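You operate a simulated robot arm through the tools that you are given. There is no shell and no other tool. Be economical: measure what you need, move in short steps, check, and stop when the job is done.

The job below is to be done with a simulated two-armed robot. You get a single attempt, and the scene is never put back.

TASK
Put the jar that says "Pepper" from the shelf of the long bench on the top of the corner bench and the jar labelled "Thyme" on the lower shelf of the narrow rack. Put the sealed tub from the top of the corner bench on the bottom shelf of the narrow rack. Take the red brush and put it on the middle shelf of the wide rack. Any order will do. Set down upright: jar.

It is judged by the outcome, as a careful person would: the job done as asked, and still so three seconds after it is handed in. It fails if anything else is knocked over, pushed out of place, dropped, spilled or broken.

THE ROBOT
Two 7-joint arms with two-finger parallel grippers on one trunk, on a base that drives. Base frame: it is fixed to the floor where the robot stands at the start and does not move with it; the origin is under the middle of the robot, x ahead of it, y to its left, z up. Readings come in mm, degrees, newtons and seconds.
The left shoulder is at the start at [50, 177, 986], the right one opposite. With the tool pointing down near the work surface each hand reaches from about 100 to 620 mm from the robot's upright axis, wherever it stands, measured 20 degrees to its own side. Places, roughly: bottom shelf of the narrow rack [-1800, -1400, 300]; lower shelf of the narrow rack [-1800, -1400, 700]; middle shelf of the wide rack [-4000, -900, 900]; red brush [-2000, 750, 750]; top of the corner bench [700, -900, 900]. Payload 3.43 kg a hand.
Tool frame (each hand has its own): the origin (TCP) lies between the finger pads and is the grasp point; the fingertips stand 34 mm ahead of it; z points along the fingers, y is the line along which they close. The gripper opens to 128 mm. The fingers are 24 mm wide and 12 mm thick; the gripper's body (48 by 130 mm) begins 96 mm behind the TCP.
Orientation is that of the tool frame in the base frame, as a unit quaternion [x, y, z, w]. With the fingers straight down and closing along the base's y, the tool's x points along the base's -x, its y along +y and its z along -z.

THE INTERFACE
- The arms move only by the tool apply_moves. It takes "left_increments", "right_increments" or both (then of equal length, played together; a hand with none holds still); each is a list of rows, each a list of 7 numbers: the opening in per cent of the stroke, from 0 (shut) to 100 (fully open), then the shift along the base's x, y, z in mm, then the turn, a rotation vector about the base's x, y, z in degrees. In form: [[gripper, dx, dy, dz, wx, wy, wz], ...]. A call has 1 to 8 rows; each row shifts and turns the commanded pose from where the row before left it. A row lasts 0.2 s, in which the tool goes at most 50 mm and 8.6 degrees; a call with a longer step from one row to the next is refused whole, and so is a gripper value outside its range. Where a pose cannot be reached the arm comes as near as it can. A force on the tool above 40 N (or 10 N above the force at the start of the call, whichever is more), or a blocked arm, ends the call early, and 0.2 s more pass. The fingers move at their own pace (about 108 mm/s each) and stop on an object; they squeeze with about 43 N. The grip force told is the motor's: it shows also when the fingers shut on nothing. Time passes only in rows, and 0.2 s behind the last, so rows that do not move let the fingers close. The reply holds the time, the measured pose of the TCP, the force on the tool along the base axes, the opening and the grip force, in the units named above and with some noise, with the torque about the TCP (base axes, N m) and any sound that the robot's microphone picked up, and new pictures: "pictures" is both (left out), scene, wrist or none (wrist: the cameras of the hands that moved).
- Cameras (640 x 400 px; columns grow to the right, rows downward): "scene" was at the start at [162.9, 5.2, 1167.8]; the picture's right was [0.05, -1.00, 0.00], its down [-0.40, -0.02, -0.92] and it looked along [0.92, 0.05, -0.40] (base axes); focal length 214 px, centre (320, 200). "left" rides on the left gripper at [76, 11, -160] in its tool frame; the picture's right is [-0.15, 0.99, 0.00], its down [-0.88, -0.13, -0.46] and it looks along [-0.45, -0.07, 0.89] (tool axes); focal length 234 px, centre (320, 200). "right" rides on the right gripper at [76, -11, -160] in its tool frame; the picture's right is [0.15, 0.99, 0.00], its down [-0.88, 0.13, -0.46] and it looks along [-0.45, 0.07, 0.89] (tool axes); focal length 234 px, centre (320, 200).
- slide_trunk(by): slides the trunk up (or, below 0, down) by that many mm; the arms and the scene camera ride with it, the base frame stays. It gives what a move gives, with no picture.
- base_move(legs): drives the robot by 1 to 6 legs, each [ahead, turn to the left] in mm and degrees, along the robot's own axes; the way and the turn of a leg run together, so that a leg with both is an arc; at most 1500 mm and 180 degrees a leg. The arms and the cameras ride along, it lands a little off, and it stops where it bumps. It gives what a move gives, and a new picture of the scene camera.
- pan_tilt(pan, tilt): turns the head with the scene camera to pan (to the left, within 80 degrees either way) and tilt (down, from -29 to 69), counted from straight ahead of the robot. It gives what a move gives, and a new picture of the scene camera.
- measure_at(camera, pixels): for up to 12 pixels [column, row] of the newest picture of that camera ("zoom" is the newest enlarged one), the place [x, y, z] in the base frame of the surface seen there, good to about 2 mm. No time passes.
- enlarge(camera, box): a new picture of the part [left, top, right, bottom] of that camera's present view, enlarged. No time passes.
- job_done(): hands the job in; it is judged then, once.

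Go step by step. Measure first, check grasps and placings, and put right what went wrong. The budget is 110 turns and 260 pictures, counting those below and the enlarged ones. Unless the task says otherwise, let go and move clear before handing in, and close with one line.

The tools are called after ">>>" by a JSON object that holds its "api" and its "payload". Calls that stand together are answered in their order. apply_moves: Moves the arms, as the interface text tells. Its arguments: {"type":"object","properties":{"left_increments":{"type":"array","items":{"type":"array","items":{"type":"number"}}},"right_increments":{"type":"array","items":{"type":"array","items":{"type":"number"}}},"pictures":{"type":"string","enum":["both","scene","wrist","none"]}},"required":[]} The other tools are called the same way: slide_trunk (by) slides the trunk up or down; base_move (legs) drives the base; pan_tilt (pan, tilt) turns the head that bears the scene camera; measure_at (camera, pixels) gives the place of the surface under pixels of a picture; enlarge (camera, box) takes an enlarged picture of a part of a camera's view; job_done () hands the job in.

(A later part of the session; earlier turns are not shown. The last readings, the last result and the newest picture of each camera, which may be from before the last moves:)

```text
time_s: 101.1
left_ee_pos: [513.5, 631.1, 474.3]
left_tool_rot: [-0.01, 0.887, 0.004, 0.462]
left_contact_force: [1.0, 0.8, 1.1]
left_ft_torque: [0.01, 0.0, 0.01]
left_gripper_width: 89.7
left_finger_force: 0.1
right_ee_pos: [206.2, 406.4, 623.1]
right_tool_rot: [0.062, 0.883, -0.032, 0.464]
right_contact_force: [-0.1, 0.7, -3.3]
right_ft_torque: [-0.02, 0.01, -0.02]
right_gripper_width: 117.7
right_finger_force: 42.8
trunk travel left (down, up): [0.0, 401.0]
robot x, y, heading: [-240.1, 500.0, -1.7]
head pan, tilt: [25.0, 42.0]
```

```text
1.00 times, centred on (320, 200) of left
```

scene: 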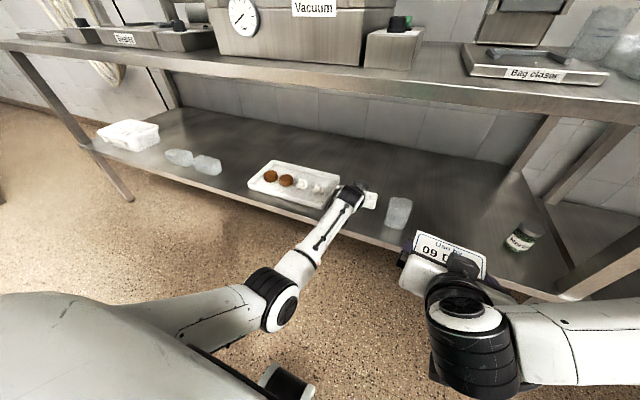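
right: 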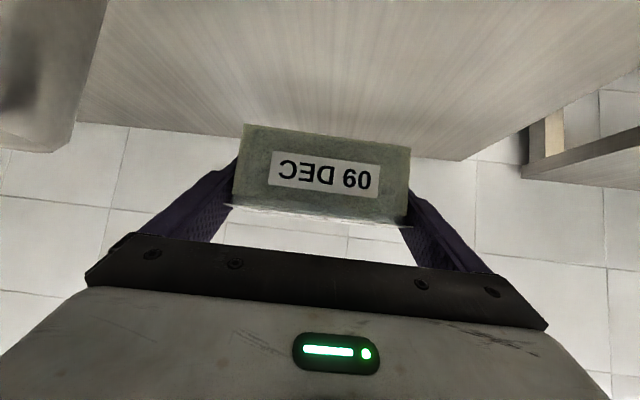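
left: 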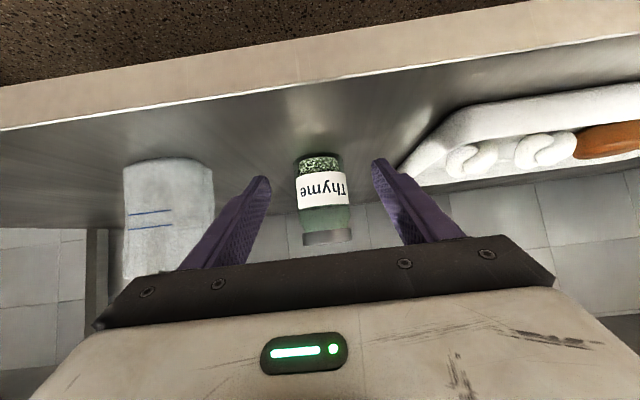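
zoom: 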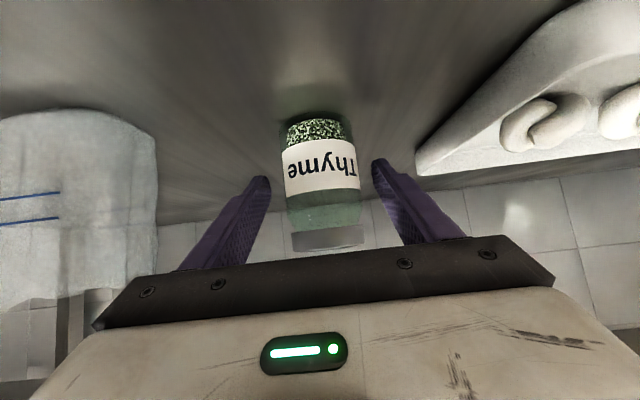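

Thyme is between the fingers, slightly to the left of centre; I'll shift +4 mm in y, close, and lift.

>>> {"api": "apply_moves", "payload": {"left_increments": [[70, 2, 4, 0, 0, 0, 0], [30, 0, 0, 0, 0, 0, 0], [0, 0, 0, 0, 0, 0, 0], [0, 0, 0, 0, 0, 0, 0], [0, 0, 0, 15, 0, 0, 0], [0, 0, 0, 30, 0, 0, 0], [0, 0, 0, 30, 0, 0, 0]], "pictures": "wrist"}}

```text
time_s: 102.7
left_ee_pos: [515.2, 636.5, 550.1]
left_tool_rot: [-0.01, 0.888, 0.005, 0.46]
left_contact_force: [-1.0, 0.5, -2.2]
left_ft_torque: [-0.02, 0.02, -0.01]
left_gripper_width: 56.7
left_finger_force: 42.6
right_ee_pos: [206.0, 406.3, 623.3]
right_tool_rot: [0.063, 0.884, -0.032, 0.463]
right_contact_force: [-0.1, -0.6, -3.9]
right_ft_torque: [0.02, 0.01, -0.01]
right_gripper_width: 117.9
right_finger_force: 43.1
trunk travel left (down, up): [0.0, 401.0]
robot x, y, heading: [-234.7, 504.5, -1.4]
head pan, tilt: [25.0, 42.0]
```

left: 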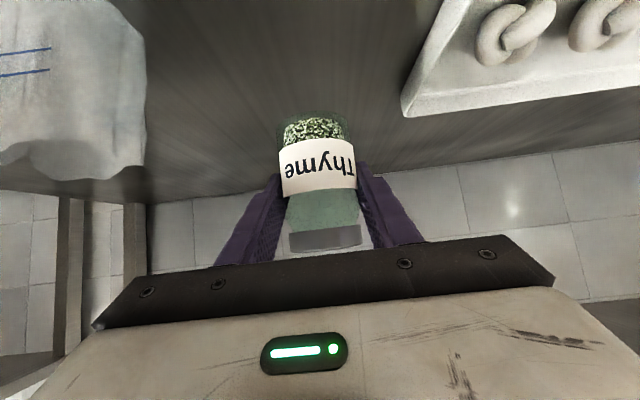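

Thyme held (56.7 mm). Backing out, raising the trunk for view and clearance, and turning toward the racks.

>>> {"api": "base_move", "payload": {"legs": [[-420, 0]]}}

>>> {"api": "slide_trunk", "payload": {"by": 200}}

>>> {"api": "base_move", "payload": {"legs": [[0, -120]]}}

>>> {"api": "pan_tilt", "payload": {"pan": 0, "tilt": 22}}

```text
time_s: 105.3
left_ee_pos: [91.8, 650.6, 550.1]
left_tool_rot: [-0.011, 0.887, 0.005, 0.462]
left_contact_force: [-0.3, 0.5, -1.8]
left_ft_torque: [0.04, 0.01, 0.0]
left_gripper_width: 56.4
left_finger_force: 43.4
right_ee_pos: [-217.2, 420.1, 622.6]
right_tool_rot: [0.062, 0.884, -0.031, 0.463]
right_contact_force: [0.0, 0.4, -3.9]
right_ft_torque: [-0.02, 0.06, 0.02]
right_gripper_width: 117.4
right_finger_force: 42.4
trunk travel left (down, up): [0.0, 401.0]
robot x, y, heading: [-660.8, 515.5, -1.8]
head pan, tilt: [25.0, 42.0]
```

scene: 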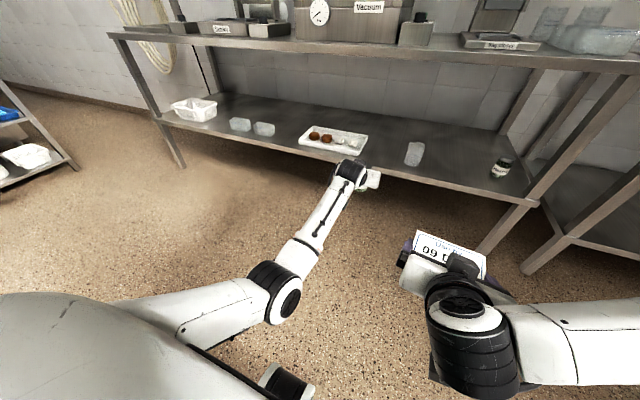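

```text
time_s: 107.5
left_ee_pos: [93.2, 650.5, 749.7]
left_tool_rot: [-0.011, 0.887, 0.005, 0.461]
left_contact_force: [0.4, 1.1, -2.3]
left_ft_torque: [0.03, 0.04, -0.03]
left_gripper_width: 56.4
left_finger_force: 43.0
right_ee_pos: [-216.1, 419.2, 823.5]
right_tool_rot: [0.062, 0.883, -0.031, 0.463]
right_contact_force: [0.1, 0.4, -3.5]
right_ft_torque: [-0.01, 0.03, 0.02]
right_gripper_width: 117.5
right_finger_force: 43.3
trunk travel left (down, up): [-200.0, 201.0]
robot x, y, heading: [-662.5, 517.8, -1.7]
head pan, tilt: [25.0, 42.0]
```

```text
time_s: 112.9
left_ee_pos: [-914.3, -209.3, 749.4]
left_tool_rot: [0.762, 0.456, -0.396, 0.236]
left_contact_force: [-0.2, 0.1, -1.8]
left_ft_torque: [0.03, 0.01, 0.0]
left_gripper_width: 56.7
left_finger_force: 42.7
right_ee_pos: [-963.0, 174.7, 821.6]
right_tool_rot: [0.795, 0.391, -0.416, 0.206]
right_contact_force: [0.3, -0.1, -4.4]
right_ft_torque: [-0.01, -0.04, 0.0]
right_gripper_width: 117.7
right_finger_force: 42.9
trunk travel left (down, up): [-200.0, 201.0]
robot x, y, heading: [-665.3, 516.4, -121.1]
head pan, tilt: [25.0, 42.0]
```

scene: 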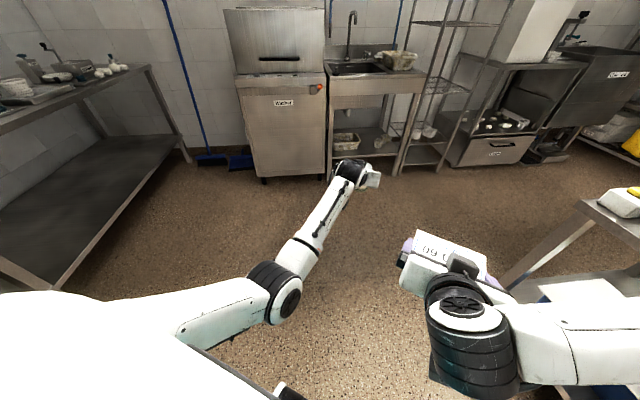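

```text
time_s: 113.8
left_ee_pos: [-913.5, -209.4, 750.4]
left_tool_rot: [0.762, 0.455, -0.396, 0.236]
left_contact_force: [0.3, -0.4, -1.7]
left_ft_torque: [0.0, 0.01, 0.03]
left_gripper_width: 56.6
left_finger_force: 43.4
right_ee_pos: [-963.2, 173.9, 822.9]
right_tool_rot: [0.794, 0.392, -0.416, 0.207]
right_contact_force: [0.7, -0.5, -3.9]
right_ft_torque: [0.03, 0.0, 0.01]
right_gripper_width: 117.7
right_finger_force: 42.8
trunk travel left (down, up): [-200.0, 201.0]
robot x, y, heading: [-660.2, 512.1, -121.3]
head pan, tilt: [0.0, 22.0]
```

scene: 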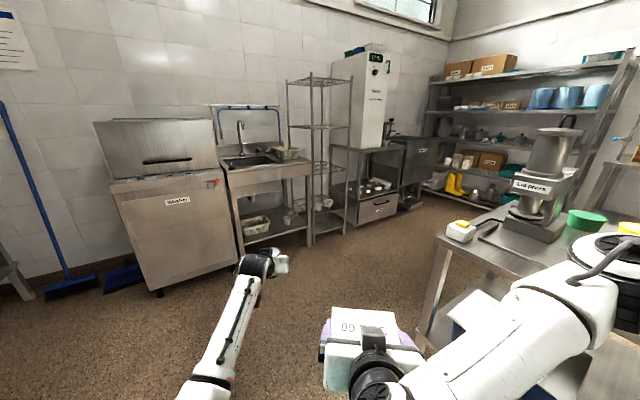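

The narrow wire rack is at (320,160). Measuring it, and the table at right.

>>> {"api": "enlarge", "payload": {"camera": "scene", "box": [260, 60, 400, 260]}}

>>> {"api": "measure_at", "payload": {"camera": "zoom", "pixels": [[100, 385], [160, 390], [130, 375], [150, 340], [190, 300], [140, 270], [60, 390], [200, 345], [150, 150], [155, 60], [150, 225]]}}

>>> {"api": "measure_at", "payload": {"camera": "scene", "pixels": [[438, 250], [425, 330], [480, 235], [350, 170], [312, 240], [345, 230], [310, 180], [348, 80], [235, 255], [205, 170], [190, 280], [400, 205]]}}

```text
2.00 times, centred on (330, 160) of scene
```

zoom: 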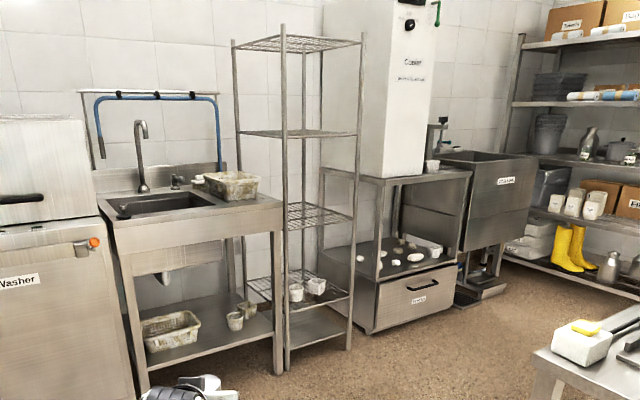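

```text
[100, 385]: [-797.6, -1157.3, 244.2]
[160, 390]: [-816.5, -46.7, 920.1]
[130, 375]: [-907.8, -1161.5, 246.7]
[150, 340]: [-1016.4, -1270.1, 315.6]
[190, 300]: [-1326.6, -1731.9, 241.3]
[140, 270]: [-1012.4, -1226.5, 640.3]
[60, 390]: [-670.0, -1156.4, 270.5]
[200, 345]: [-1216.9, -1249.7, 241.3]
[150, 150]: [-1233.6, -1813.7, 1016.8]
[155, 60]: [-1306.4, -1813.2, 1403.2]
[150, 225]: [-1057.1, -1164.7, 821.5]
```

```text
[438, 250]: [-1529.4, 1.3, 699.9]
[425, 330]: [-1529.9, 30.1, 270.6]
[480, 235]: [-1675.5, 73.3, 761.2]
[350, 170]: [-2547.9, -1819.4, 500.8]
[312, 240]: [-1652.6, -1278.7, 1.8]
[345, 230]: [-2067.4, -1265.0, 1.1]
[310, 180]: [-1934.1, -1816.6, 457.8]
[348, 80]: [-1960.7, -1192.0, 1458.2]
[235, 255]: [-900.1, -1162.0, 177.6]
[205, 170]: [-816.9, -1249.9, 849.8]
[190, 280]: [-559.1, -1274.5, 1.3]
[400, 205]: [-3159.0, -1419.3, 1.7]
```

>>> {"api": "measure_at", "payload": {"camera": "zoom", "pixels": [[287, 345], [348, 330], [284, 120], [355, 130], [320, 332], [320, 304], [296, 295], [316, 287], [330, 225], [300, 205], [240, 200], [286, 222]]}}

>>> {"api": "enlarge", "payload": {"camera": "scene", "box": [284, 140, 364, 250]}}

```text
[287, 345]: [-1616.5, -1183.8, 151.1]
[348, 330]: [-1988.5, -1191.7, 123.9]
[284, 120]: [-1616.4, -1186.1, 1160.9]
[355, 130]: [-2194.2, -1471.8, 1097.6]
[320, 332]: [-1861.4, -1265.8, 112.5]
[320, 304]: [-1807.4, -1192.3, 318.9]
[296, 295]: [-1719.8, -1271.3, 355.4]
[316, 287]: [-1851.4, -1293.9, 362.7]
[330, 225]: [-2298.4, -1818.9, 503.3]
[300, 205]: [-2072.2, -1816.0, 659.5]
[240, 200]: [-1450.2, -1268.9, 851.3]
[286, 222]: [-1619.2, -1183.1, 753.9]
```

```text
3.64 times, centred on (324, 195) of scene
```

zoom: 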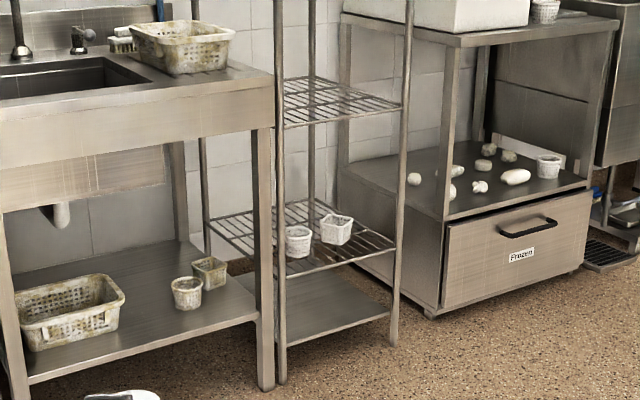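

The narrow rack's front is at y≈-1185, posts at x≈-1616 and -1988; bottom wire shelf z≈320 (two cups at front), next ("lower") ≈700. I'll retract the left hand a bit for turning room and drive to a spot in front, skirting the table corner at (-1530,0).

>>> {"api": "apply_moves", "payload": {"left_increments": [[0, 21, 34, 10, 0, 0, 0], [0, 21, 34, 10, 0, 0, 0]], "pictures": "none"}}

>>> {"api": "base_move", "payload": {"legs": [[0, 10.9], [973, 0], [0, -69.6]]}}

```text
time_s: 114.4
left_ee_pos: [-872.9, -139.4, 769.7]
left_tool_rot: [0.761, 0.455, -0.397, 0.237]
left_contact_force: [0.2, 0.4, -1.7]
left_ft_torque: [0.02, 0.01, 0.0]
left_gripper_width: 56.2
left_finger_force: 43.3
right_ee_pos: [-963.2, 173.5, 821.7]
right_tool_rot: [0.795, 0.392, -0.416, 0.206]
right_contact_force: [0.0, -0.5, -3.1]
right_ft_torque: [-0.03, 0.01, -0.01]
right_gripper_width: 117.5
right_finger_force: 43.3
trunk travel left (down, up): [-200.0, 201.0]
robot x, y, heading: [-660.8, 517.6, -121.1]
head pan, tilt: [0.0, 22.0]
```

```text
time_s: 123.2
left_ee_pos: [-1674.0, -558.1, 769.5]
left_tool_rot: [0.887, 0.019, -0.461, 0.009]
left_contact_force: [-0.5, 0.3, -1.4]
left_ft_torque: [0.02, -0.01, -0.02]
left_gripper_width: 56.6
left_finger_force: 43.0
right_ee_pos: [-1449.9, -319.4, 822.2]
right_tool_rot: [0.884, -0.052, -0.464, -0.026]
right_contact_force: [0.3, -0.1, -3.4]
right_ft_torque: [0.02, -0.02, -0.03]
right_gripper_width: 117.7
right_finger_force: 42.8
trunk travel left (down, up): [-200.0, 201.0]
robot x, y, heading: [-1002.2, -401.9, 179.5]
head pan, tilt: [0.0, 22.0]
```

scene: 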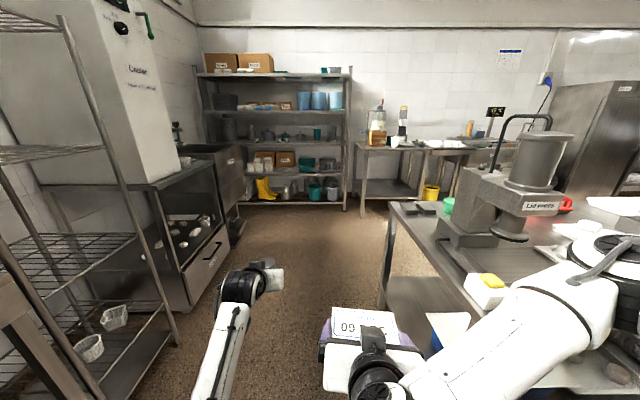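

The right elbow will pass close to the table; measuring its outer extent.

>>> {"api": "measure_at", "payload": {"camera": "scene", "pixels": [[600, 240], [630, 240], [585, 310], [630, 330], [635, 365], [480, 340], [475, 285], [440, 235], [390, 225], [420, 300]]}}

>>> {"api": "pan_tilt", "payload": {"pan": -45, "tilt": 40}}

```text
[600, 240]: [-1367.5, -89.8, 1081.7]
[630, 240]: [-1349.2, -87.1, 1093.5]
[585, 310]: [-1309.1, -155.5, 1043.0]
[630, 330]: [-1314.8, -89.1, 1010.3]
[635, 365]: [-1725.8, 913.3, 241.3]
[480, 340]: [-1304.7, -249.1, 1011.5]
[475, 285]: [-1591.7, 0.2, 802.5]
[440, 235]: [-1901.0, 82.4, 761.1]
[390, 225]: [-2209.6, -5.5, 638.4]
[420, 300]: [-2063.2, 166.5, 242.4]
```

```text
time_s: 124.4
left_ee_pos: [-1675.0, -557.0, 770.0]
left_tool_rot: [0.887, 0.02, -0.461, 0.009]
left_contact_force: [-1.0, 0.6, -1.3]
left_ft_torque: [0.02, 0.01, -0.01]
left_gripper_width: 56.1
left_finger_force: 43.4
right_ee_pos: [-1449.7, -319.3, 821.9]
right_tool_rot: [0.884, -0.053, -0.463, -0.028]
right_contact_force: [-0.6, 1.1, -3.4]
right_ft_torque: [-0.05, -0.02, -0.01]
right_gripper_width: 117.8
right_finger_force: 43.1
trunk travel left (down, up): [-200.0, 201.0]
robot x, y, heading: [-1001.8, -404.0, 179.6]
head pan, tilt: [-45.0, 40.0]
```

scene: 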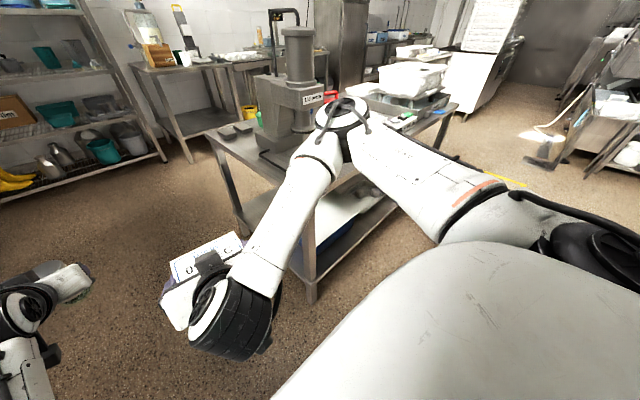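

I'll pull the left hand back 60 mm more, veer slightly left (margin to the grinder), drive to x≈-1876, then face the rack.

>>> {"api": "apply_moves", "payload": {"left_increments": [[0, 30, 0, 20, 0, 0, 0], [0, 30, 0, 20, 0, 0, 0]], "pictures": "none"}}

>>> {"api": "base_move", "payload": {"legs": [[0, 4.4], [875, 0]]}}

```text
time_s: 125.0
left_ee_pos: [-1613.2, -558.4, 808.6]
left_tool_rot: [0.887, 0.02, -0.461, 0.01]
left_contact_force: [-0.6, 0.6, -2.2]
left_ft_torque: [0.01, 0.01, -0.03]
left_gripper_width: 56.6
left_finger_force: 42.9
right_ee_pos: [-1448.1, -318.9, 822.1]
right_tool_rot: [0.884, -0.053, -0.464, -0.026]
right_contact_force: [0.0, 0.7, -3.1]
right_ft_torque: [0.01, -0.02, 0.0]
right_gripper_width: 117.7
right_finger_force: 43.0
trunk travel left (down, up): [-200.0, 201.0]
robot x, y, heading: [-1004.8, -399.3, 179.3]
head pan, tilt: [-45.0, 40.0]
```

```text
time_s: 130.1
left_ee_pos: [-2479.3, -669.1, 809.1]
left_tool_rot: [0.886, 0.055, -0.46, 0.028]
left_contact_force: [-0.2, 0.1, -2.5]
left_ft_torque: [0.04, 0.0, 0.02]
left_gripper_width: 56.4
left_finger_force: 42.9
right_ee_pos: [-2334.3, -417.8, 822.4]
right_tool_rot: [0.885, -0.017, -0.465, -0.008]
right_contact_force: [0.6, 0.2, -3.3]
right_ft_torque: [0.02, -0.02, -0.01]
right_gripper_width: 117.7
right_finger_force: 43.0
trunk travel left (down, up): [-200.0, 201.0]
robot x, y, heading: [-1884.1, -467.3, -175.6]
head pan, tilt: [-45.0, 40.0]
```

scene: 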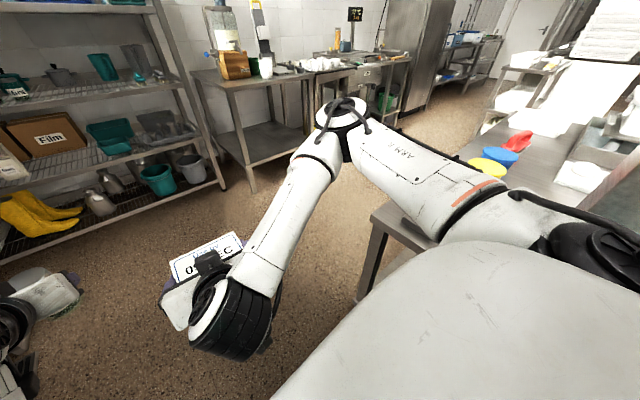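

Now turning left 85.6° to face the rack.

>>> {"api": "base_move", "payload": {"legs": [[0, 85.6]]}}

>>> {"api": "pan_tilt", "payload": {"pan": 5, "tilt": 40}}

```text
time_s: 134.1
left_ee_pos: [-1739.9, -1081.6, 810.0]
left_tool_rot: [0.618, 0.637, -0.321, 0.331]
left_contact_force: [0.3, -0.5, -0.7]
left_ft_torque: [0.0, 0.01, 0.05]
left_gripper_width: 56.1
left_finger_force: 43.4
right_ee_pos: [-1975.7, -912.2, 822.1]
right_tool_rot: [0.667, 0.583, -0.35, 0.307]
right_contact_force: [0.4, -0.4, -2.9]
right_ft_torque: [-0.01, -0.04, 0.03]
right_gripper_width: 117.7
right_finger_force: 43.2
trunk travel left (down, up): [-200.0, 201.0]
robot x, y, heading: [-1881.9, -466.8, -91.4]
head pan, tilt: [-45.0, 40.0]
```

scene: 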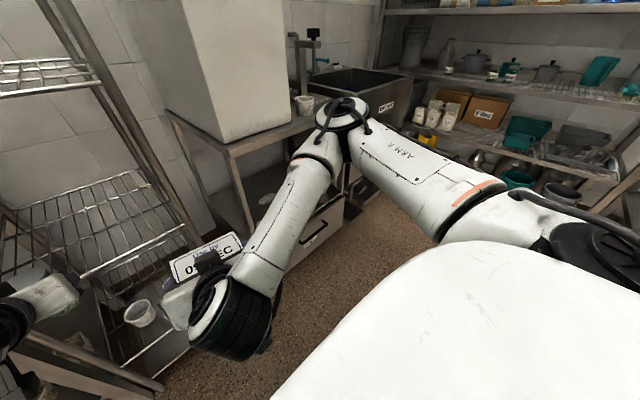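

```text
time_s: 135.3
left_ee_pos: [-1739.5, -1080.9, 809.6]
left_tool_rot: [0.618, 0.636, -0.322, 0.331]
left_contact_force: [1.0, 0.3, -1.3]
left_ft_torque: [0.01, -0.01, 0.02]
left_gripper_width: 56.4
left_finger_force: 42.4
right_ee_pos: [-1975.6, -913.0, 823.7]
right_tool_rot: [0.667, 0.583, -0.349, 0.306]
right_contact_force: [0.4, -0.1, -4.1]
right_ft_torque: [0.01, 0.03, 0.01]
right_gripper_width: 117.8
right_finger_force: 43.2
trunk travel left (down, up): [-200.0, 201.0]
robot x, y, heading: [-1887.1, -470.0, -91.0]
head pan, tilt: [5.0, 40.0]
```

scene: 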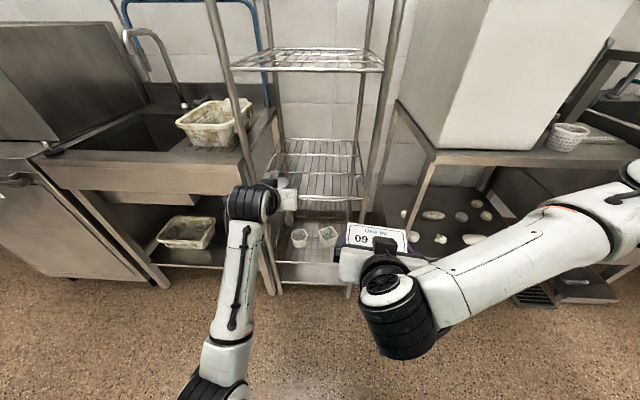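

Facing the rack. Measuring shelf heights, posts and cups.

>>> {"api": "enlarge", "payload": {"camera": "scene", "box": [220, 130, 400, 290]}}

>>> {"api": "measure_at", "payload": {"camera": "scene", "pixels": [[300, 240], [327, 235], [306, 273], [330, 195], [310, 197], [298, 248], [245, 110], [395, 80], [365, 180], [280, 120], [359, 130], [275, 210]]}}

```text
2.50 times, centred on (310, 210) of scene
```

zoom: 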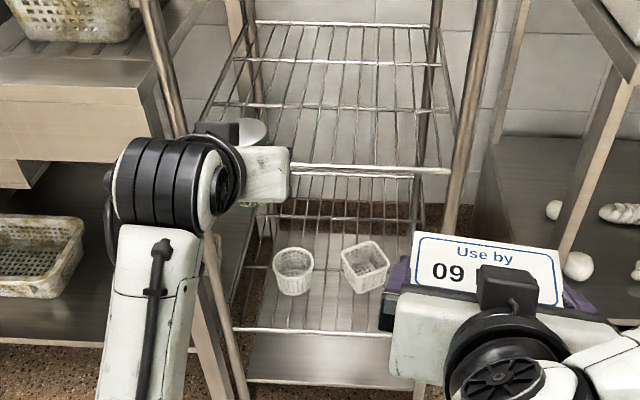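

```text
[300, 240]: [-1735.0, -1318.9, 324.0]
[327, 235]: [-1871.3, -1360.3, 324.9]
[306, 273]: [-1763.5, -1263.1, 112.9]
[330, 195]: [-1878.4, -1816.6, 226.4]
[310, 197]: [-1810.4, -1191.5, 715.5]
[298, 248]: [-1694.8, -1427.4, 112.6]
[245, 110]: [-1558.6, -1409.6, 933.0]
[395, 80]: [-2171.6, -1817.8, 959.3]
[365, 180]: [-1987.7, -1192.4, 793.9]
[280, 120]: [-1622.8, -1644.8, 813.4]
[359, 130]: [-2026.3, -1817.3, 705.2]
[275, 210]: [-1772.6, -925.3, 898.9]
```

>>> {"api": "measure_at", "payload": {"camera": "zoom", "pixels": [[340, 168], [340, 106], [340, 62], [340, 24], [320, 330], [330, 218], [335, 174], [293, 252], [293, 288], [364, 246], [368, 290], [345, 290]]}}

```text
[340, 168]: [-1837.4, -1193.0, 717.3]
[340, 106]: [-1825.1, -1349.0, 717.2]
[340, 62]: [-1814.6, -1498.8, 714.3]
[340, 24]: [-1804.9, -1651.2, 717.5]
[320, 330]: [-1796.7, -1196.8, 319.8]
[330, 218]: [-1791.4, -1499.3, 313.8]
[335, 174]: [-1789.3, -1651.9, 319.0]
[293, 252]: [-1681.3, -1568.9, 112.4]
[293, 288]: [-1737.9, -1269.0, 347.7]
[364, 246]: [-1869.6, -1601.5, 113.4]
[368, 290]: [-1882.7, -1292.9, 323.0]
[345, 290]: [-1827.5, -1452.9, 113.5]
```

Lower shelf surface is z≈717, bottom shelf ≈320; cups occupy (-1737,-1290) and (-1875,-1310). Driving in 190 mm, then extending the left hand to set Thyme at about (-1745,-1340).

>>> {"api": "base_move", "payload": {"legs": [[190, 0]]}}

>>> {"api": "apply_moves", "payload": {"left_increments": [[0, 0, -25, 0, 0, 0, 0], [0, 0, -25, 0, 0, 0, 0], [0, 0, -25, 0, 0, 0, 0], [0, 0, 0, -15, 0, 0, 0], [0, 0, 0, -10, 0, 0, 0], [0, 0, 0, 0, 0, 0, 0]]}}

```text
time_s: 136.8
left_ee_pos: [-1743.5, -1271.5, 809.0]
left_tool_rot: [0.619, 0.636, -0.322, 0.33]
left_contact_force: [0.5, -0.4, -2.1]
left_ft_torque: [0.04, -0.01, 0.0]
left_gripper_width: 56.4
left_finger_force: 43.2
right_ee_pos: [-1979.5, -1103.2, 821.5]
right_tool_rot: [0.667, 0.583, -0.349, 0.307]
right_contact_force: [-0.3, 0.0, -3.0]
right_ft_torque: [-0.02, -0.02, -0.03]
right_gripper_width: 117.8
right_finger_force: 42.8
trunk travel left (down, up): [-200.0, 201.0]
robot x, y, heading: [-1889.0, -655.4, -91.4]
head pan, tilt: [5.0, 40.0]
```

scene: 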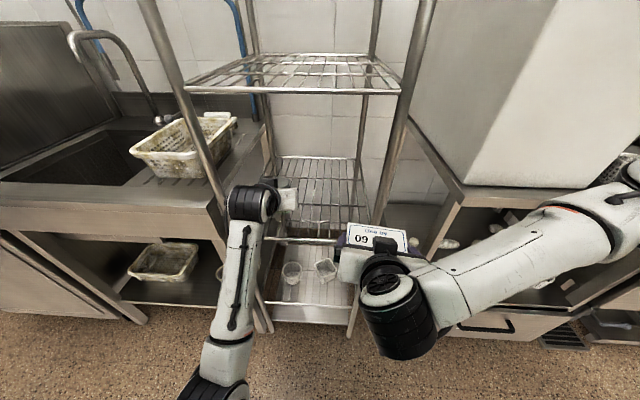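

```text
time_s: 138.2
left_ee_pos: [-1742.9, -1347.2, 784.3]
left_tool_rot: [0.619, 0.637, -0.321, 0.33]
left_contact_force: [0.4, -0.4, -1.3]
left_ft_torque: [-0.02, -0.01, 0.01]
left_gripper_width: 56.5
left_finger_force: 43.3
right_ee_pos: [-1979.8, -1102.8, 822.2]
right_tool_rot: [0.666, 0.584, -0.348, 0.307]
right_contact_force: [-0.1, -0.3, -3.4]
right_ft_torque: [0.01, 0.02, -0.03]
right_gripper_width: 117.9
right_finger_force: 43.6
trunk travel left (down, up): [-200.0, 201.0]
robot x, y, heading: [-1888.7, -656.6, -91.2]
head pan, tilt: [5.0, 40.0]
```

scene: 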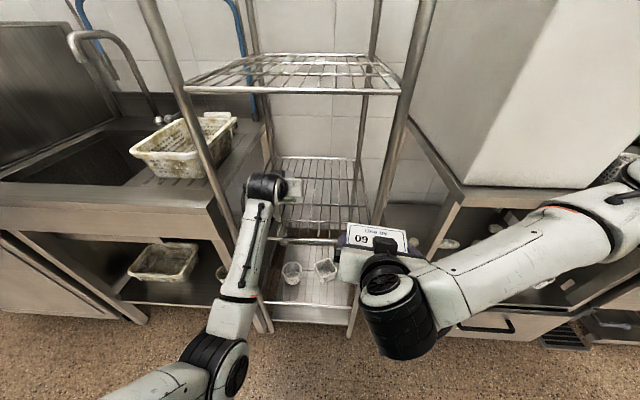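
left: 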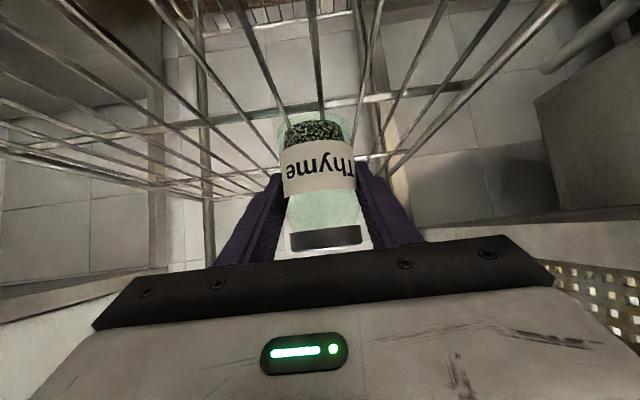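

Jar is over the shelf; checking wire spacing beneath it.

>>> {"api": "measure_at", "payload": {"camera": "left", "pixels": [[315, 55], [312, 20], [255, 55], [245, 20], [366, 55], [374, 20], [428, 55], [195, 55], [240, 115], [410, 95], [430, 40], [200, 60]]}}

>>> {"api": "enlarge", "payload": {"camera": "left", "box": [200, 0, 440, 150]}}

```text
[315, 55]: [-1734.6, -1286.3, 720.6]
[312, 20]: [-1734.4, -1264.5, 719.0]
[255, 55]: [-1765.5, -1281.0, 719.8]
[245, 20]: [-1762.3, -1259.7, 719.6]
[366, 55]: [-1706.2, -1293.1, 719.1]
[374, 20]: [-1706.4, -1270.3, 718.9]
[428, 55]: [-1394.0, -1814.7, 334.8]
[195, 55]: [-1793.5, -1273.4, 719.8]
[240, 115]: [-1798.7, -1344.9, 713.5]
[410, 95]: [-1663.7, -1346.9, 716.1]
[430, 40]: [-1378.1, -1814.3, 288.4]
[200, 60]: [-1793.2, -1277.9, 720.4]
```

```text
2.67 times, centred on (320, 75) of left
```

zoom: 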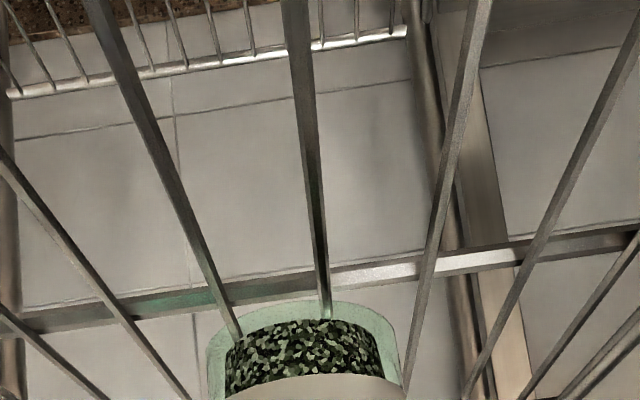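

Wires run at x=-1734.5 and -1764 (z 720); I'll centre the jar between them (x≈-1749) and lower to contact.

>>> {"api": "apply_moves", "payload": {"left_increments": [[0, -6, 0, 0, 0, 0, 0], [0, 0, 0, -6, 0, 0, 0], [0, 0, 0, -2, 0, 0, 0], [0, 0, 0, -2, 0, 0, 0], [0, 0, 0, 0, 0, 0, 0]], "pictures": "none"}}

```text
time_s: 139.4
left_ee_pos: [-1749.6, -1347.3, 774.0]
left_tool_rot: [0.618, 0.637, -0.321, 0.33]
left_contact_force: [-0.1, -0.5, -1.5]
left_ft_torque: [-0.01, -0.01, -0.02]
left_gripper_width: 56.5
left_finger_force: 42.7
right_ee_pos: [-1980.1, -1103.0, 821.7]
right_tool_rot: [0.667, 0.583, -0.349, 0.306]
right_contact_force: [0.9, -0.2, -3.0]
right_ft_torque: [0.03, -0.03, 0.0]
right_gripper_width: 117.8
right_finger_force: 42.9
trunk travel left (down, up): [-200.0, 201.0]
robot x, y, heading: [-1885.2, -657.4, -91.2]
head pan, tilt: [5.0, 40.0]
```

>>> {"api": "apply_moves", "payload": {"left_increments": [[0, 0, 0, -1.5, 0, 0, 0], [0, 0, 0, -1.5, 0, 0, 0], [0, 0, 0, 0, 0, 0, 0]], "pictures": "none"}}

```text
time_s: 140.2
left_ee_pos: [-1749.5, -1347.4, 774.5]
left_tool_rot: [0.617, 0.636, -0.323, 0.333]
left_contact_force: [1.0, 0.6, 9.5]
left_ft_torque: [0.27, -0.18, -0.02]
left_gripper_width: 56.5
left_finger_force: 43.5
right_ee_pos: [-1979.2, -1102.3, 823.5]
right_tool_rot: [0.667, 0.582, -0.35, 0.307]
right_contact_force: [-0.1, -0.7, -3.7]
right_ft_torque: [0.03, 0.0, 0.0]
right_gripper_width: 117.4
right_finger_force: 42.7
trunk travel left (down, up): [-200.0, 201.0]
robot x, y, heading: [-1887.4, -657.5, -91.2]
head pan, tilt: [5.0, 40.0]
```

Firm contact. Easing 1 mm, opening, and withdrawing straight back.

>>> {"api": "apply_moves", "payload": {"left_increments": [[0, 0, 0, 1.5, 0, 0, 0], [55, 0, 0, 0, 0, 0, 0], [70, 0, 0, 0, 0, 0, 0], [70, 0, 0, 0, 0, 0, 0], [70, 0, 20, 3, 0, 0, 0], [70, 0, 25, 6, 0, 0, 0], [70, 0, 25, 20, 0, 0, 0]], "pictures": "both"}}

```text
time_s: 141.8
left_ee_pos: [-1748.9, -1277.6, 801.8]
left_tool_rot: [0.619, 0.636, -0.321, 0.331]
left_contact_force: [0.5, -0.1, 0.5]
left_ft_torque: [0.02, 0.04, -0.01]
left_gripper_width: 89.4
left_finger_force: 0.0
right_ee_pos: [-1979.6, -1103.3, 822.3]
right_tool_rot: [0.667, 0.583, -0.349, 0.307]
right_contact_force: [0.2, -0.5, -3.1]
right_ft_torque: [0.01, 0.02, -0.01]
right_gripper_width: 117.6
right_finger_force: 43.2
trunk travel left (down, up): [-200.0, 201.0]
robot x, y, heading: [-1888.2, -656.2, -91.0]
head pan, tilt: [5.0, 40.0]
```

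scene: 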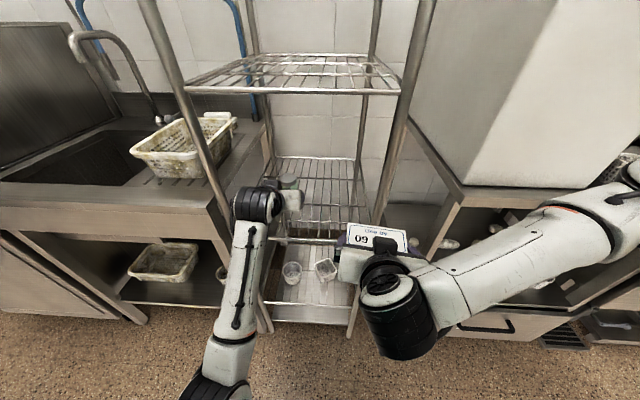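
left: 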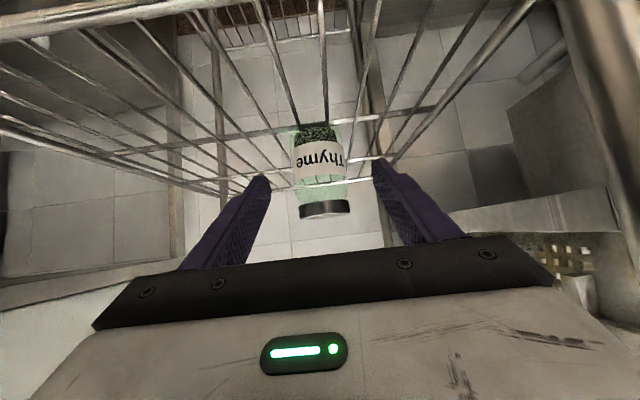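

Thyme stands upright on the lower shelf. Backing off 250 mm, then tucking the left arm up/back and squaring the tub's yaw.

>>> {"api": "base_move", "payload": {"legs": [[-250, 0]]}}

>>> {"api": "apply_moves", "payload": {"left_increments": [[70, 0, 36, 30, 6.9, 0, 0], [70, 0, 36, 30, 6.9, 0, 0], [70, 0, 36, 30, 6.9, 0, 0], [70, 0, 36, 30, 6.9, 0, 0], [70, 0, 36, 30, 6.9, 0, 0], [70, 0, 36, 30, 6.9, 0, 0], [70, 0, 36, 30, 6.9, 0, 0], [70, 0, 36, 30, 6.9, 0, 0]], "right_increments": [[40, 0, 0, 0, 0, 0, 2.5], [40, 0, 0, 0, 0, 0, 2.5], [40, 0, 0, 0, 0, 0, 2], [40, 0, 0, 0, 0, 0, 0], [40, 0, 0, 0, 0, 0, 0], [40, 0, 0, 0, 0, 0, 0], [40, 0, 0, 0, 0, 0, 0], [40, 0, 0, 0, 0, 0, 0]], "pictures": "none"}}

```text
time_s: 143.7
left_ee_pos: [-1743.3, -1026.5, 801.5]
left_tool_rot: [0.618, 0.637, -0.321, 0.331]
left_contact_force: [0.0, 0.3, 1.0]
left_ft_torque: [-0.02, 0.06, 0.0]
left_gripper_width: 89.6
left_finger_force: 0.0
right_ee_pos: [-1975.0, -853.0, 822.9]
right_tool_rot: [0.666, 0.583, -0.349, 0.307]
right_contact_force: [0.1, -0.3, -3.2]
right_ft_torque: [0.0, -0.02, -0.02]
right_gripper_width: 117.6
right_finger_force: 42.4
trunk travel left (down, up): [-200.0, 201.0]
robot x, y, heading: [-1883.5, -409.4, -91.2]
head pan, tilt: [5.0, 40.0]
```

scene: 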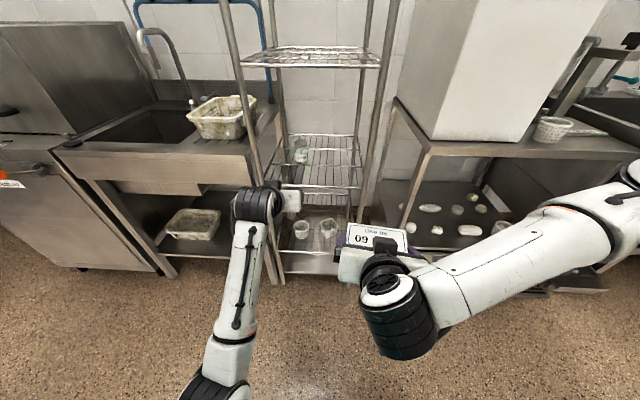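

```text
time_s: 145.2
left_ee_pos: [-1701.1, -922.5, 683.8]
left_tool_rot: [0.691, 0.721, 0.026, 0.033]
left_contact_force: [-0.4, 0.5, -0.4]
left_ft_torque: [-0.04, 0.01, 0.05]
left_gripper_width: 89.5
left_finger_force: 0.1
left hand out of reach, approached as far as the arm can: row 3, 4, 5, 6, 7
right_ee_pos: [-1974.6, -852.6, 821.1]
right_tool_rot: [0.63, 0.623, -0.33, 0.326]
right_contact_force: [-0.1, -0.1, -4.2]
right_ft_torque: [-0.02, -0.02, -0.03]
right_gripper_width: 117.6
right_finger_force: 43.1
trunk travel left (down, up): [-200.0, 201.0]
robot x, y, heading: [-1886.4, -408.4, -91.3]
head pan, tilt: [5.0, 40.0]
stopped in row 7 (left hand): the arm was blocked; the commanded pose is now the measured one
```

The left arm got oriented downward but blocked lower than wanted. Raising it straight up.

>>> {"api": "apply_moves", "payload": {"left_increments": [[70, 0, 0, 40, 0, 0, 0], [70, 0, 0, 40, 0, 0, 0], [70, 0, 0, 40, 0, 0, 0], [70, 0, 0, 40, 0, 0, 0], [70, 0, 0, 40, 0, 0, 0], [70, 0, 0, 40, 0, 0, 0], [70, 0, 0, 40, 0, 0, 0], [70, 0, 0, 40, 0, 0, 0]], "pictures": "scene"}}

```text
time_s: 145.8
left_ee_pos: [-1662.3, -888.4, 639.0]
left_tool_rot: [0.68, 0.724, 0.114, -0.018]
left_contact_force: [0.5, -0.3, 0.3]
left_ft_torque: [-0.01, -0.04, -0.02]
left_gripper_width: 89.5
left_finger_force: 0.1
left hand out of reach, approached as far as the arm can: row 1, 2, 3
right_ee_pos: [-1974.0, -852.3, 820.5]
right_tool_rot: [0.63, 0.624, -0.328, 0.326]
right_contact_force: [0.1, 0.1, -2.6]
right_ft_torque: [0.05, -0.01, 0.0]
right_gripper_width: 117.6
right_finger_force: 43.0
trunk travel left (down, up): [-200.0, 201.0]
robot x, y, heading: [-1884.0, -408.7, -91.4]
head pan, tilt: [5.0, 40.0]
stopped in row 3 (left hand): the arm was blocked; the commanded pose is now the measured one
```

scene: 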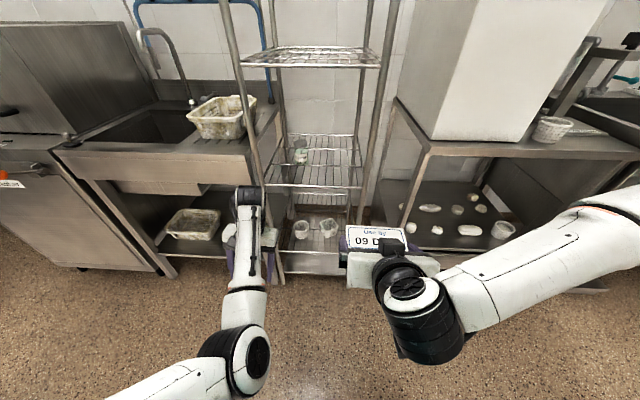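

The left arm can't fold up from this elbow-down posture, but it's short enough (forward ≈480) to stay clear of the sink. I'll shift the base 160 mm east to centre the tub on the rack.

>>> {"api": "base_move", "payload": {"legs": [[0, 91.4], [165, 0], [0, -90.5]]}}

>>> {"api": "slide_trunk", "payload": {"by": -200}}

>>> {"api": "apply_moves", "payload": {"right_increments": [[40, 0, -15, -35, 0, 0, 0], [40, 0, -15, -35, 0, 0, 0], [40, 0, -15, -35, 0, 0, 0], [40, 0, -15, -35, 0, 0, 0], [40, 0, -15, -35, 0, 0, 0], [40, 0, 0, 0, 0, 0, 0]], "pictures": "scene"}}

```text
time_s: 154.9
left_ee_pos: [-1499.4, -891.8, 638.1]
left_tool_rot: [0.681, 0.723, 0.114, -0.016]
left_contact_force: [0.5, 0.0, 0.5]
left_ft_torque: [0.02, 0.01, -0.01]
left_gripper_width: 89.4
left_finger_force: 0.0
right_ee_pos: [-1810.1, -855.6, 822.1]
right_tool_rot: [0.63, 0.623, -0.329, 0.327]
right_contact_force: [1.2, -0.1, -3.1]
right_ft_torque: [0.02, 0.01, 0.03]
right_gripper_width: 118.0
right_finger_force: 42.7
trunk travel left (down, up): [-200.0, 201.0]
robot x, y, heading: [-1715.8, -410.8, -91.3]
head pan, tilt: [5.0, 40.0]
```

scene: 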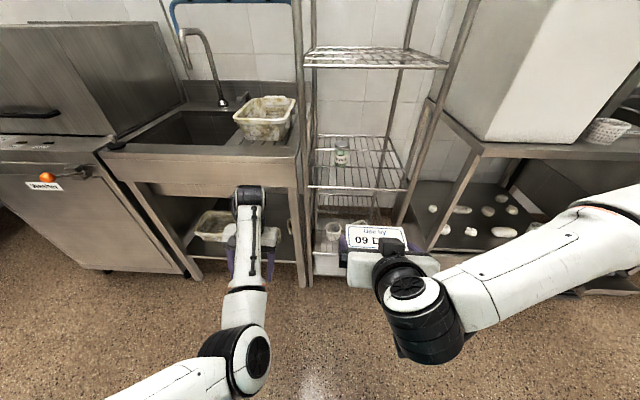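

```text
time_s: 157.1
left_ee_pos: [-1498.7, -890.9, 439.0]
left_tool_rot: [0.681, 0.724, 0.113, -0.017]
left_contact_force: [0.4, 0.2, -0.2]
left_ft_torque: [0.03, -0.02, 0.0]
left_gripper_width: 89.6
left_finger_force: 0.0
right_ee_pos: [-1809.8, -855.2, 621.3]
right_tool_rot: [0.63, 0.622, -0.329, 0.327]
right_contact_force: [0.3, 0.0, -2.7]
right_ft_torque: [0.0, -0.03, 0.0]
right_gripper_width: 117.9
right_finger_force: 42.9
trunk travel left (down, up): [0.0, 401.0]
robot x, y, heading: [-1719.3, -408.5, -91.2]
head pan, tilt: [5.0, 40.0]
```

```text
time_s: 158.5
left_ee_pos: [-1499.1, -891.0, 439.4]
left_tool_rot: [0.681, 0.723, 0.112, -0.018]
left_contact_force: [0.2, -0.5, -0.3]
left_ft_torque: [0.01, 0.05, 0.01]
left_gripper_width: 89.7
left_finger_force: 0.0
right_ee_pos: [-1809.3, -929.2, 447.0]
right_tool_rot: [0.63, 0.623, -0.329, 0.327]
right_contact_force: [0.3, -0.1, -2.8]
right_ft_torque: [0.02, -0.02, -0.02]
right_gripper_width: 117.5
right_finger_force: 43.4
trunk travel left (down, up): [0.0, 401.0]
robot x, y, heading: [-1713.3, -409.1, -91.6]
head pan, tilt: [5.0, 40.0]
```

scene: 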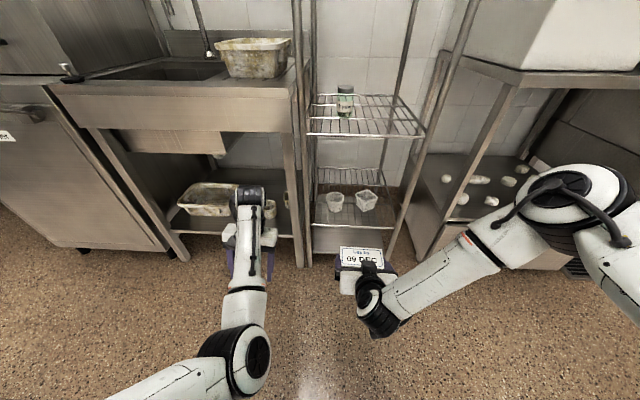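

The right arm can go low. Extending it 200 mm forward in free space.

>>> {"api": "apply_moves", "payload": {"right_increments": [[40, 0, -40, 0, 0, 0, 0], [40, 0, -40, 0, 0, 0, 0], [40, 0, -40, 0, 0, 0, 0], [40, 0, -40, 0, 0, 0, 0], [40, 0, -40, 0, 0, 0, 0], [40, 0, 0, 0, 0, 0, 0]], "pictures": "both"}}

```text
time_s: 159.9
left_ee_pos: [-1499.6, -891.1, 437.8]
left_tool_rot: [0.681, 0.724, 0.113, -0.017]
left_contact_force: [-0.4, 0.5, 0.0]
left_ft_torque: [0.0, 0.0, 0.0]
left_gripper_width: 89.6
left_finger_force: 0.0
right_ee_pos: [-1808.6, -1131.3, 446.0]
right_tool_rot: [0.63, 0.623, -0.328, 0.327]
right_contact_force: [0.5, -0.4, -3.0]
right_ft_torque: [0.0, 0.0, -0.01]
right_gripper_width: 117.8
right_finger_force: 43.3
trunk travel left (down, up): [0.0, 401.0]
robot x, y, heading: [-1715.6, -408.2, -91.2]
head pan, tilt: [5.0, 40.0]
```

scene: 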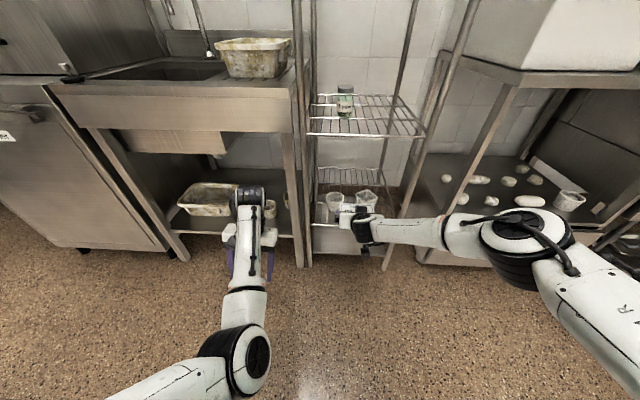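
right: 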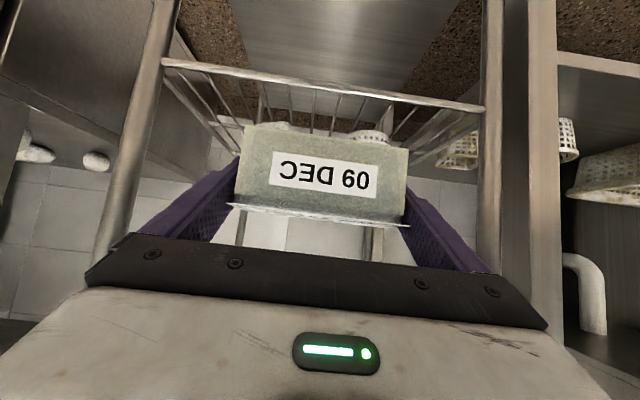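

Checking the forearm/elbow position against the rack's right post.

>>> {"api": "measure_at", "payload": {"camera": "scene", "pixels": [[365, 225], [400, 225], [430, 235], [460, 230], [490, 245], [520, 232], [520, 275], [545, 222], [365, 245], [330, 205], [363, 195], [300, 200]]}}

>>> {"api": "enlarge", "payload": {"camera": "scene", "box": [290, 160, 420, 260]}}

```text
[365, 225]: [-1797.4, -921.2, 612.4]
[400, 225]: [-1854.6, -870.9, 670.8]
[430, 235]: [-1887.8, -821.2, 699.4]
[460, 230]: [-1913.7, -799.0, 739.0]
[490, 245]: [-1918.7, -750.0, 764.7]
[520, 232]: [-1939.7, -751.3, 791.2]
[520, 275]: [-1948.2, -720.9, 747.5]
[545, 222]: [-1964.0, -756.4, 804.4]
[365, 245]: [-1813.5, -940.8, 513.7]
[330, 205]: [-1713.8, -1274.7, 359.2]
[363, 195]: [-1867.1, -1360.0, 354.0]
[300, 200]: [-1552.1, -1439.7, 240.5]
```

```text
4.00 times, centred on (355, 210) of scene
```

zoom: 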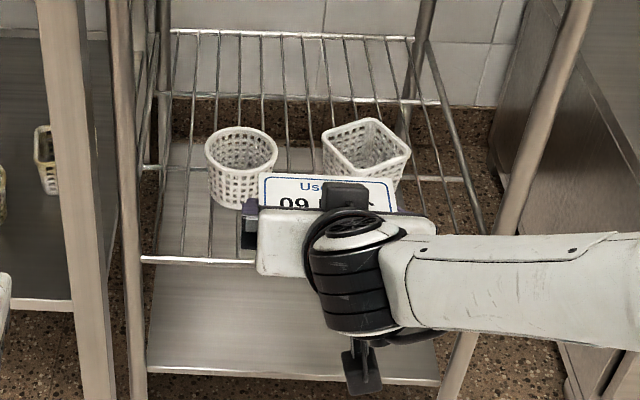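

Forearm clears the post. I want to go deeper to clear the cups, so extend the right hand 40 more and pull the left back 40. Also measuring cup rims.

>>> {"api": "measure_at", "payload": {"camera": "zoom", "pixels": [[240, 131], [240, 168], [210, 155], [274, 150], [368, 120], [328, 136], [407, 152], [372, 172], [400, 165]]}}

>>> {"api": "apply_moves", "payload": {"right_increments": [[40, 0, -20, 0, 0, 0, 0], [40, 0, -20, 0, 0, 0, 0], [40, 0, 0, 0, 0, 0, 0]], "left_increments": [[70, 0, 20, 0, 0, 0, 0], [70, 0, 20, 0, 0, 0, 0], [70, 0, 0, 0, 0, 0, 0]], "pictures": "none"}}

```text
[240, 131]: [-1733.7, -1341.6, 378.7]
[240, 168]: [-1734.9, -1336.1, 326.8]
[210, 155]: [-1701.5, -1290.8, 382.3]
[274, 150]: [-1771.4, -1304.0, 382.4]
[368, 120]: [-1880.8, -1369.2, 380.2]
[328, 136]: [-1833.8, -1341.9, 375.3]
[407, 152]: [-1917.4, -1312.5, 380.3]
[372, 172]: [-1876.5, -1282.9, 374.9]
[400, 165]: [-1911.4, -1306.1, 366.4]
```

```text
time_s: 160.7
left_ee_pos: [-1478.3, -864.0, 435.9]
left_tool_rot: [0.673, 0.73, 0.116, -0.003]
left_contact_force: [0.2, 0.6, 0.3]
left_ft_torque: [0.02, 0.01, -0.01]
left_gripper_width: 89.6
left_finger_force: 0.1
left hand out of reach, approached as far as the arm can: row 2
right_ee_pos: [-1809.5, -1171.1, 445.2]
right_tool_rot: [0.63, 0.623, -0.329, 0.327]
right_contact_force: [-0.7, -0.6, -3.7]
right_ft_torque: [0.03, 0.0, 0.02]
right_gripper_width: 117.8
right_finger_force: 43.3
trunk travel left (down, up): [0.0, 401.0]
robot x, y, heading: [-1720.5, -409.8, -91.1]
head pan, tilt: [5.0, 40.0]
```

Cup rims reach z 382 and y=-1369; tub bottom is at 408. Driving in 318 mm.

>>> {"api": "base_move", "payload": {"legs": [[318, 0]]}}

>>> {"api": "enlarge", "payload": {"camera": "right", "box": [0, 0, 640, 400]}}

```text
time_s: 162.6
left_ee_pos: [-1483.9, -1123.4, 435.1]
left_tool_rot: [0.686, 0.716, 0.128, -0.023]
left_contact_force: [-3.0, 7.5, 2.4]
left_ft_torque: [-1.14, -0.08, -0.83]
left_gripper_width: 90.0
left_finger_force: 0.0
right_ee_pos: [-1817.4, -1441.3, 443.3]
right_tool_rot: [0.631, 0.623, -0.328, 0.325]
right_contact_force: [0.6, 0.3, -3.8]
right_ft_torque: [0.03, -0.01, -0.02]
right_gripper_width: 117.8
right_finger_force: 42.7
trunk travel left (down, up): [0.0, 401.0]
robot x, y, heading: [-1725.9, -677.8, -91.4]
head pan, tilt: [5.0, 40.0]
stopped in leg 1: the force on the tool passed its limit (the readings are from after the stop); the commanded pose is now the measured one
```

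scene: 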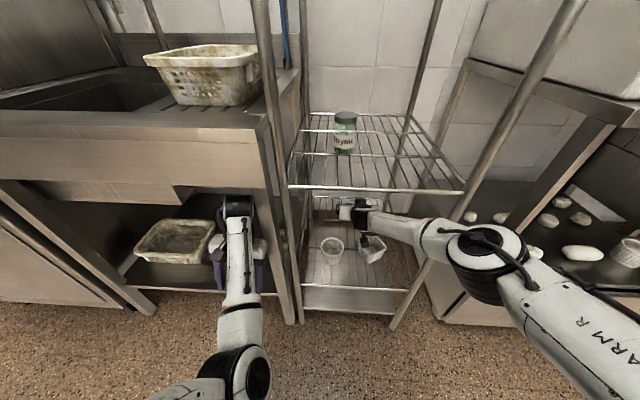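

```text
1.00 times, centred on (320, 200) of right
```

zoom: 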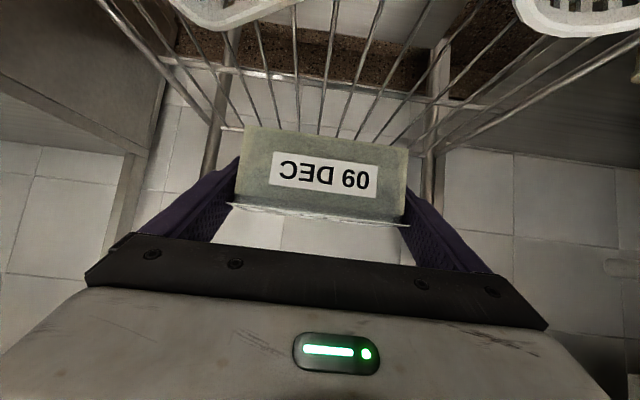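

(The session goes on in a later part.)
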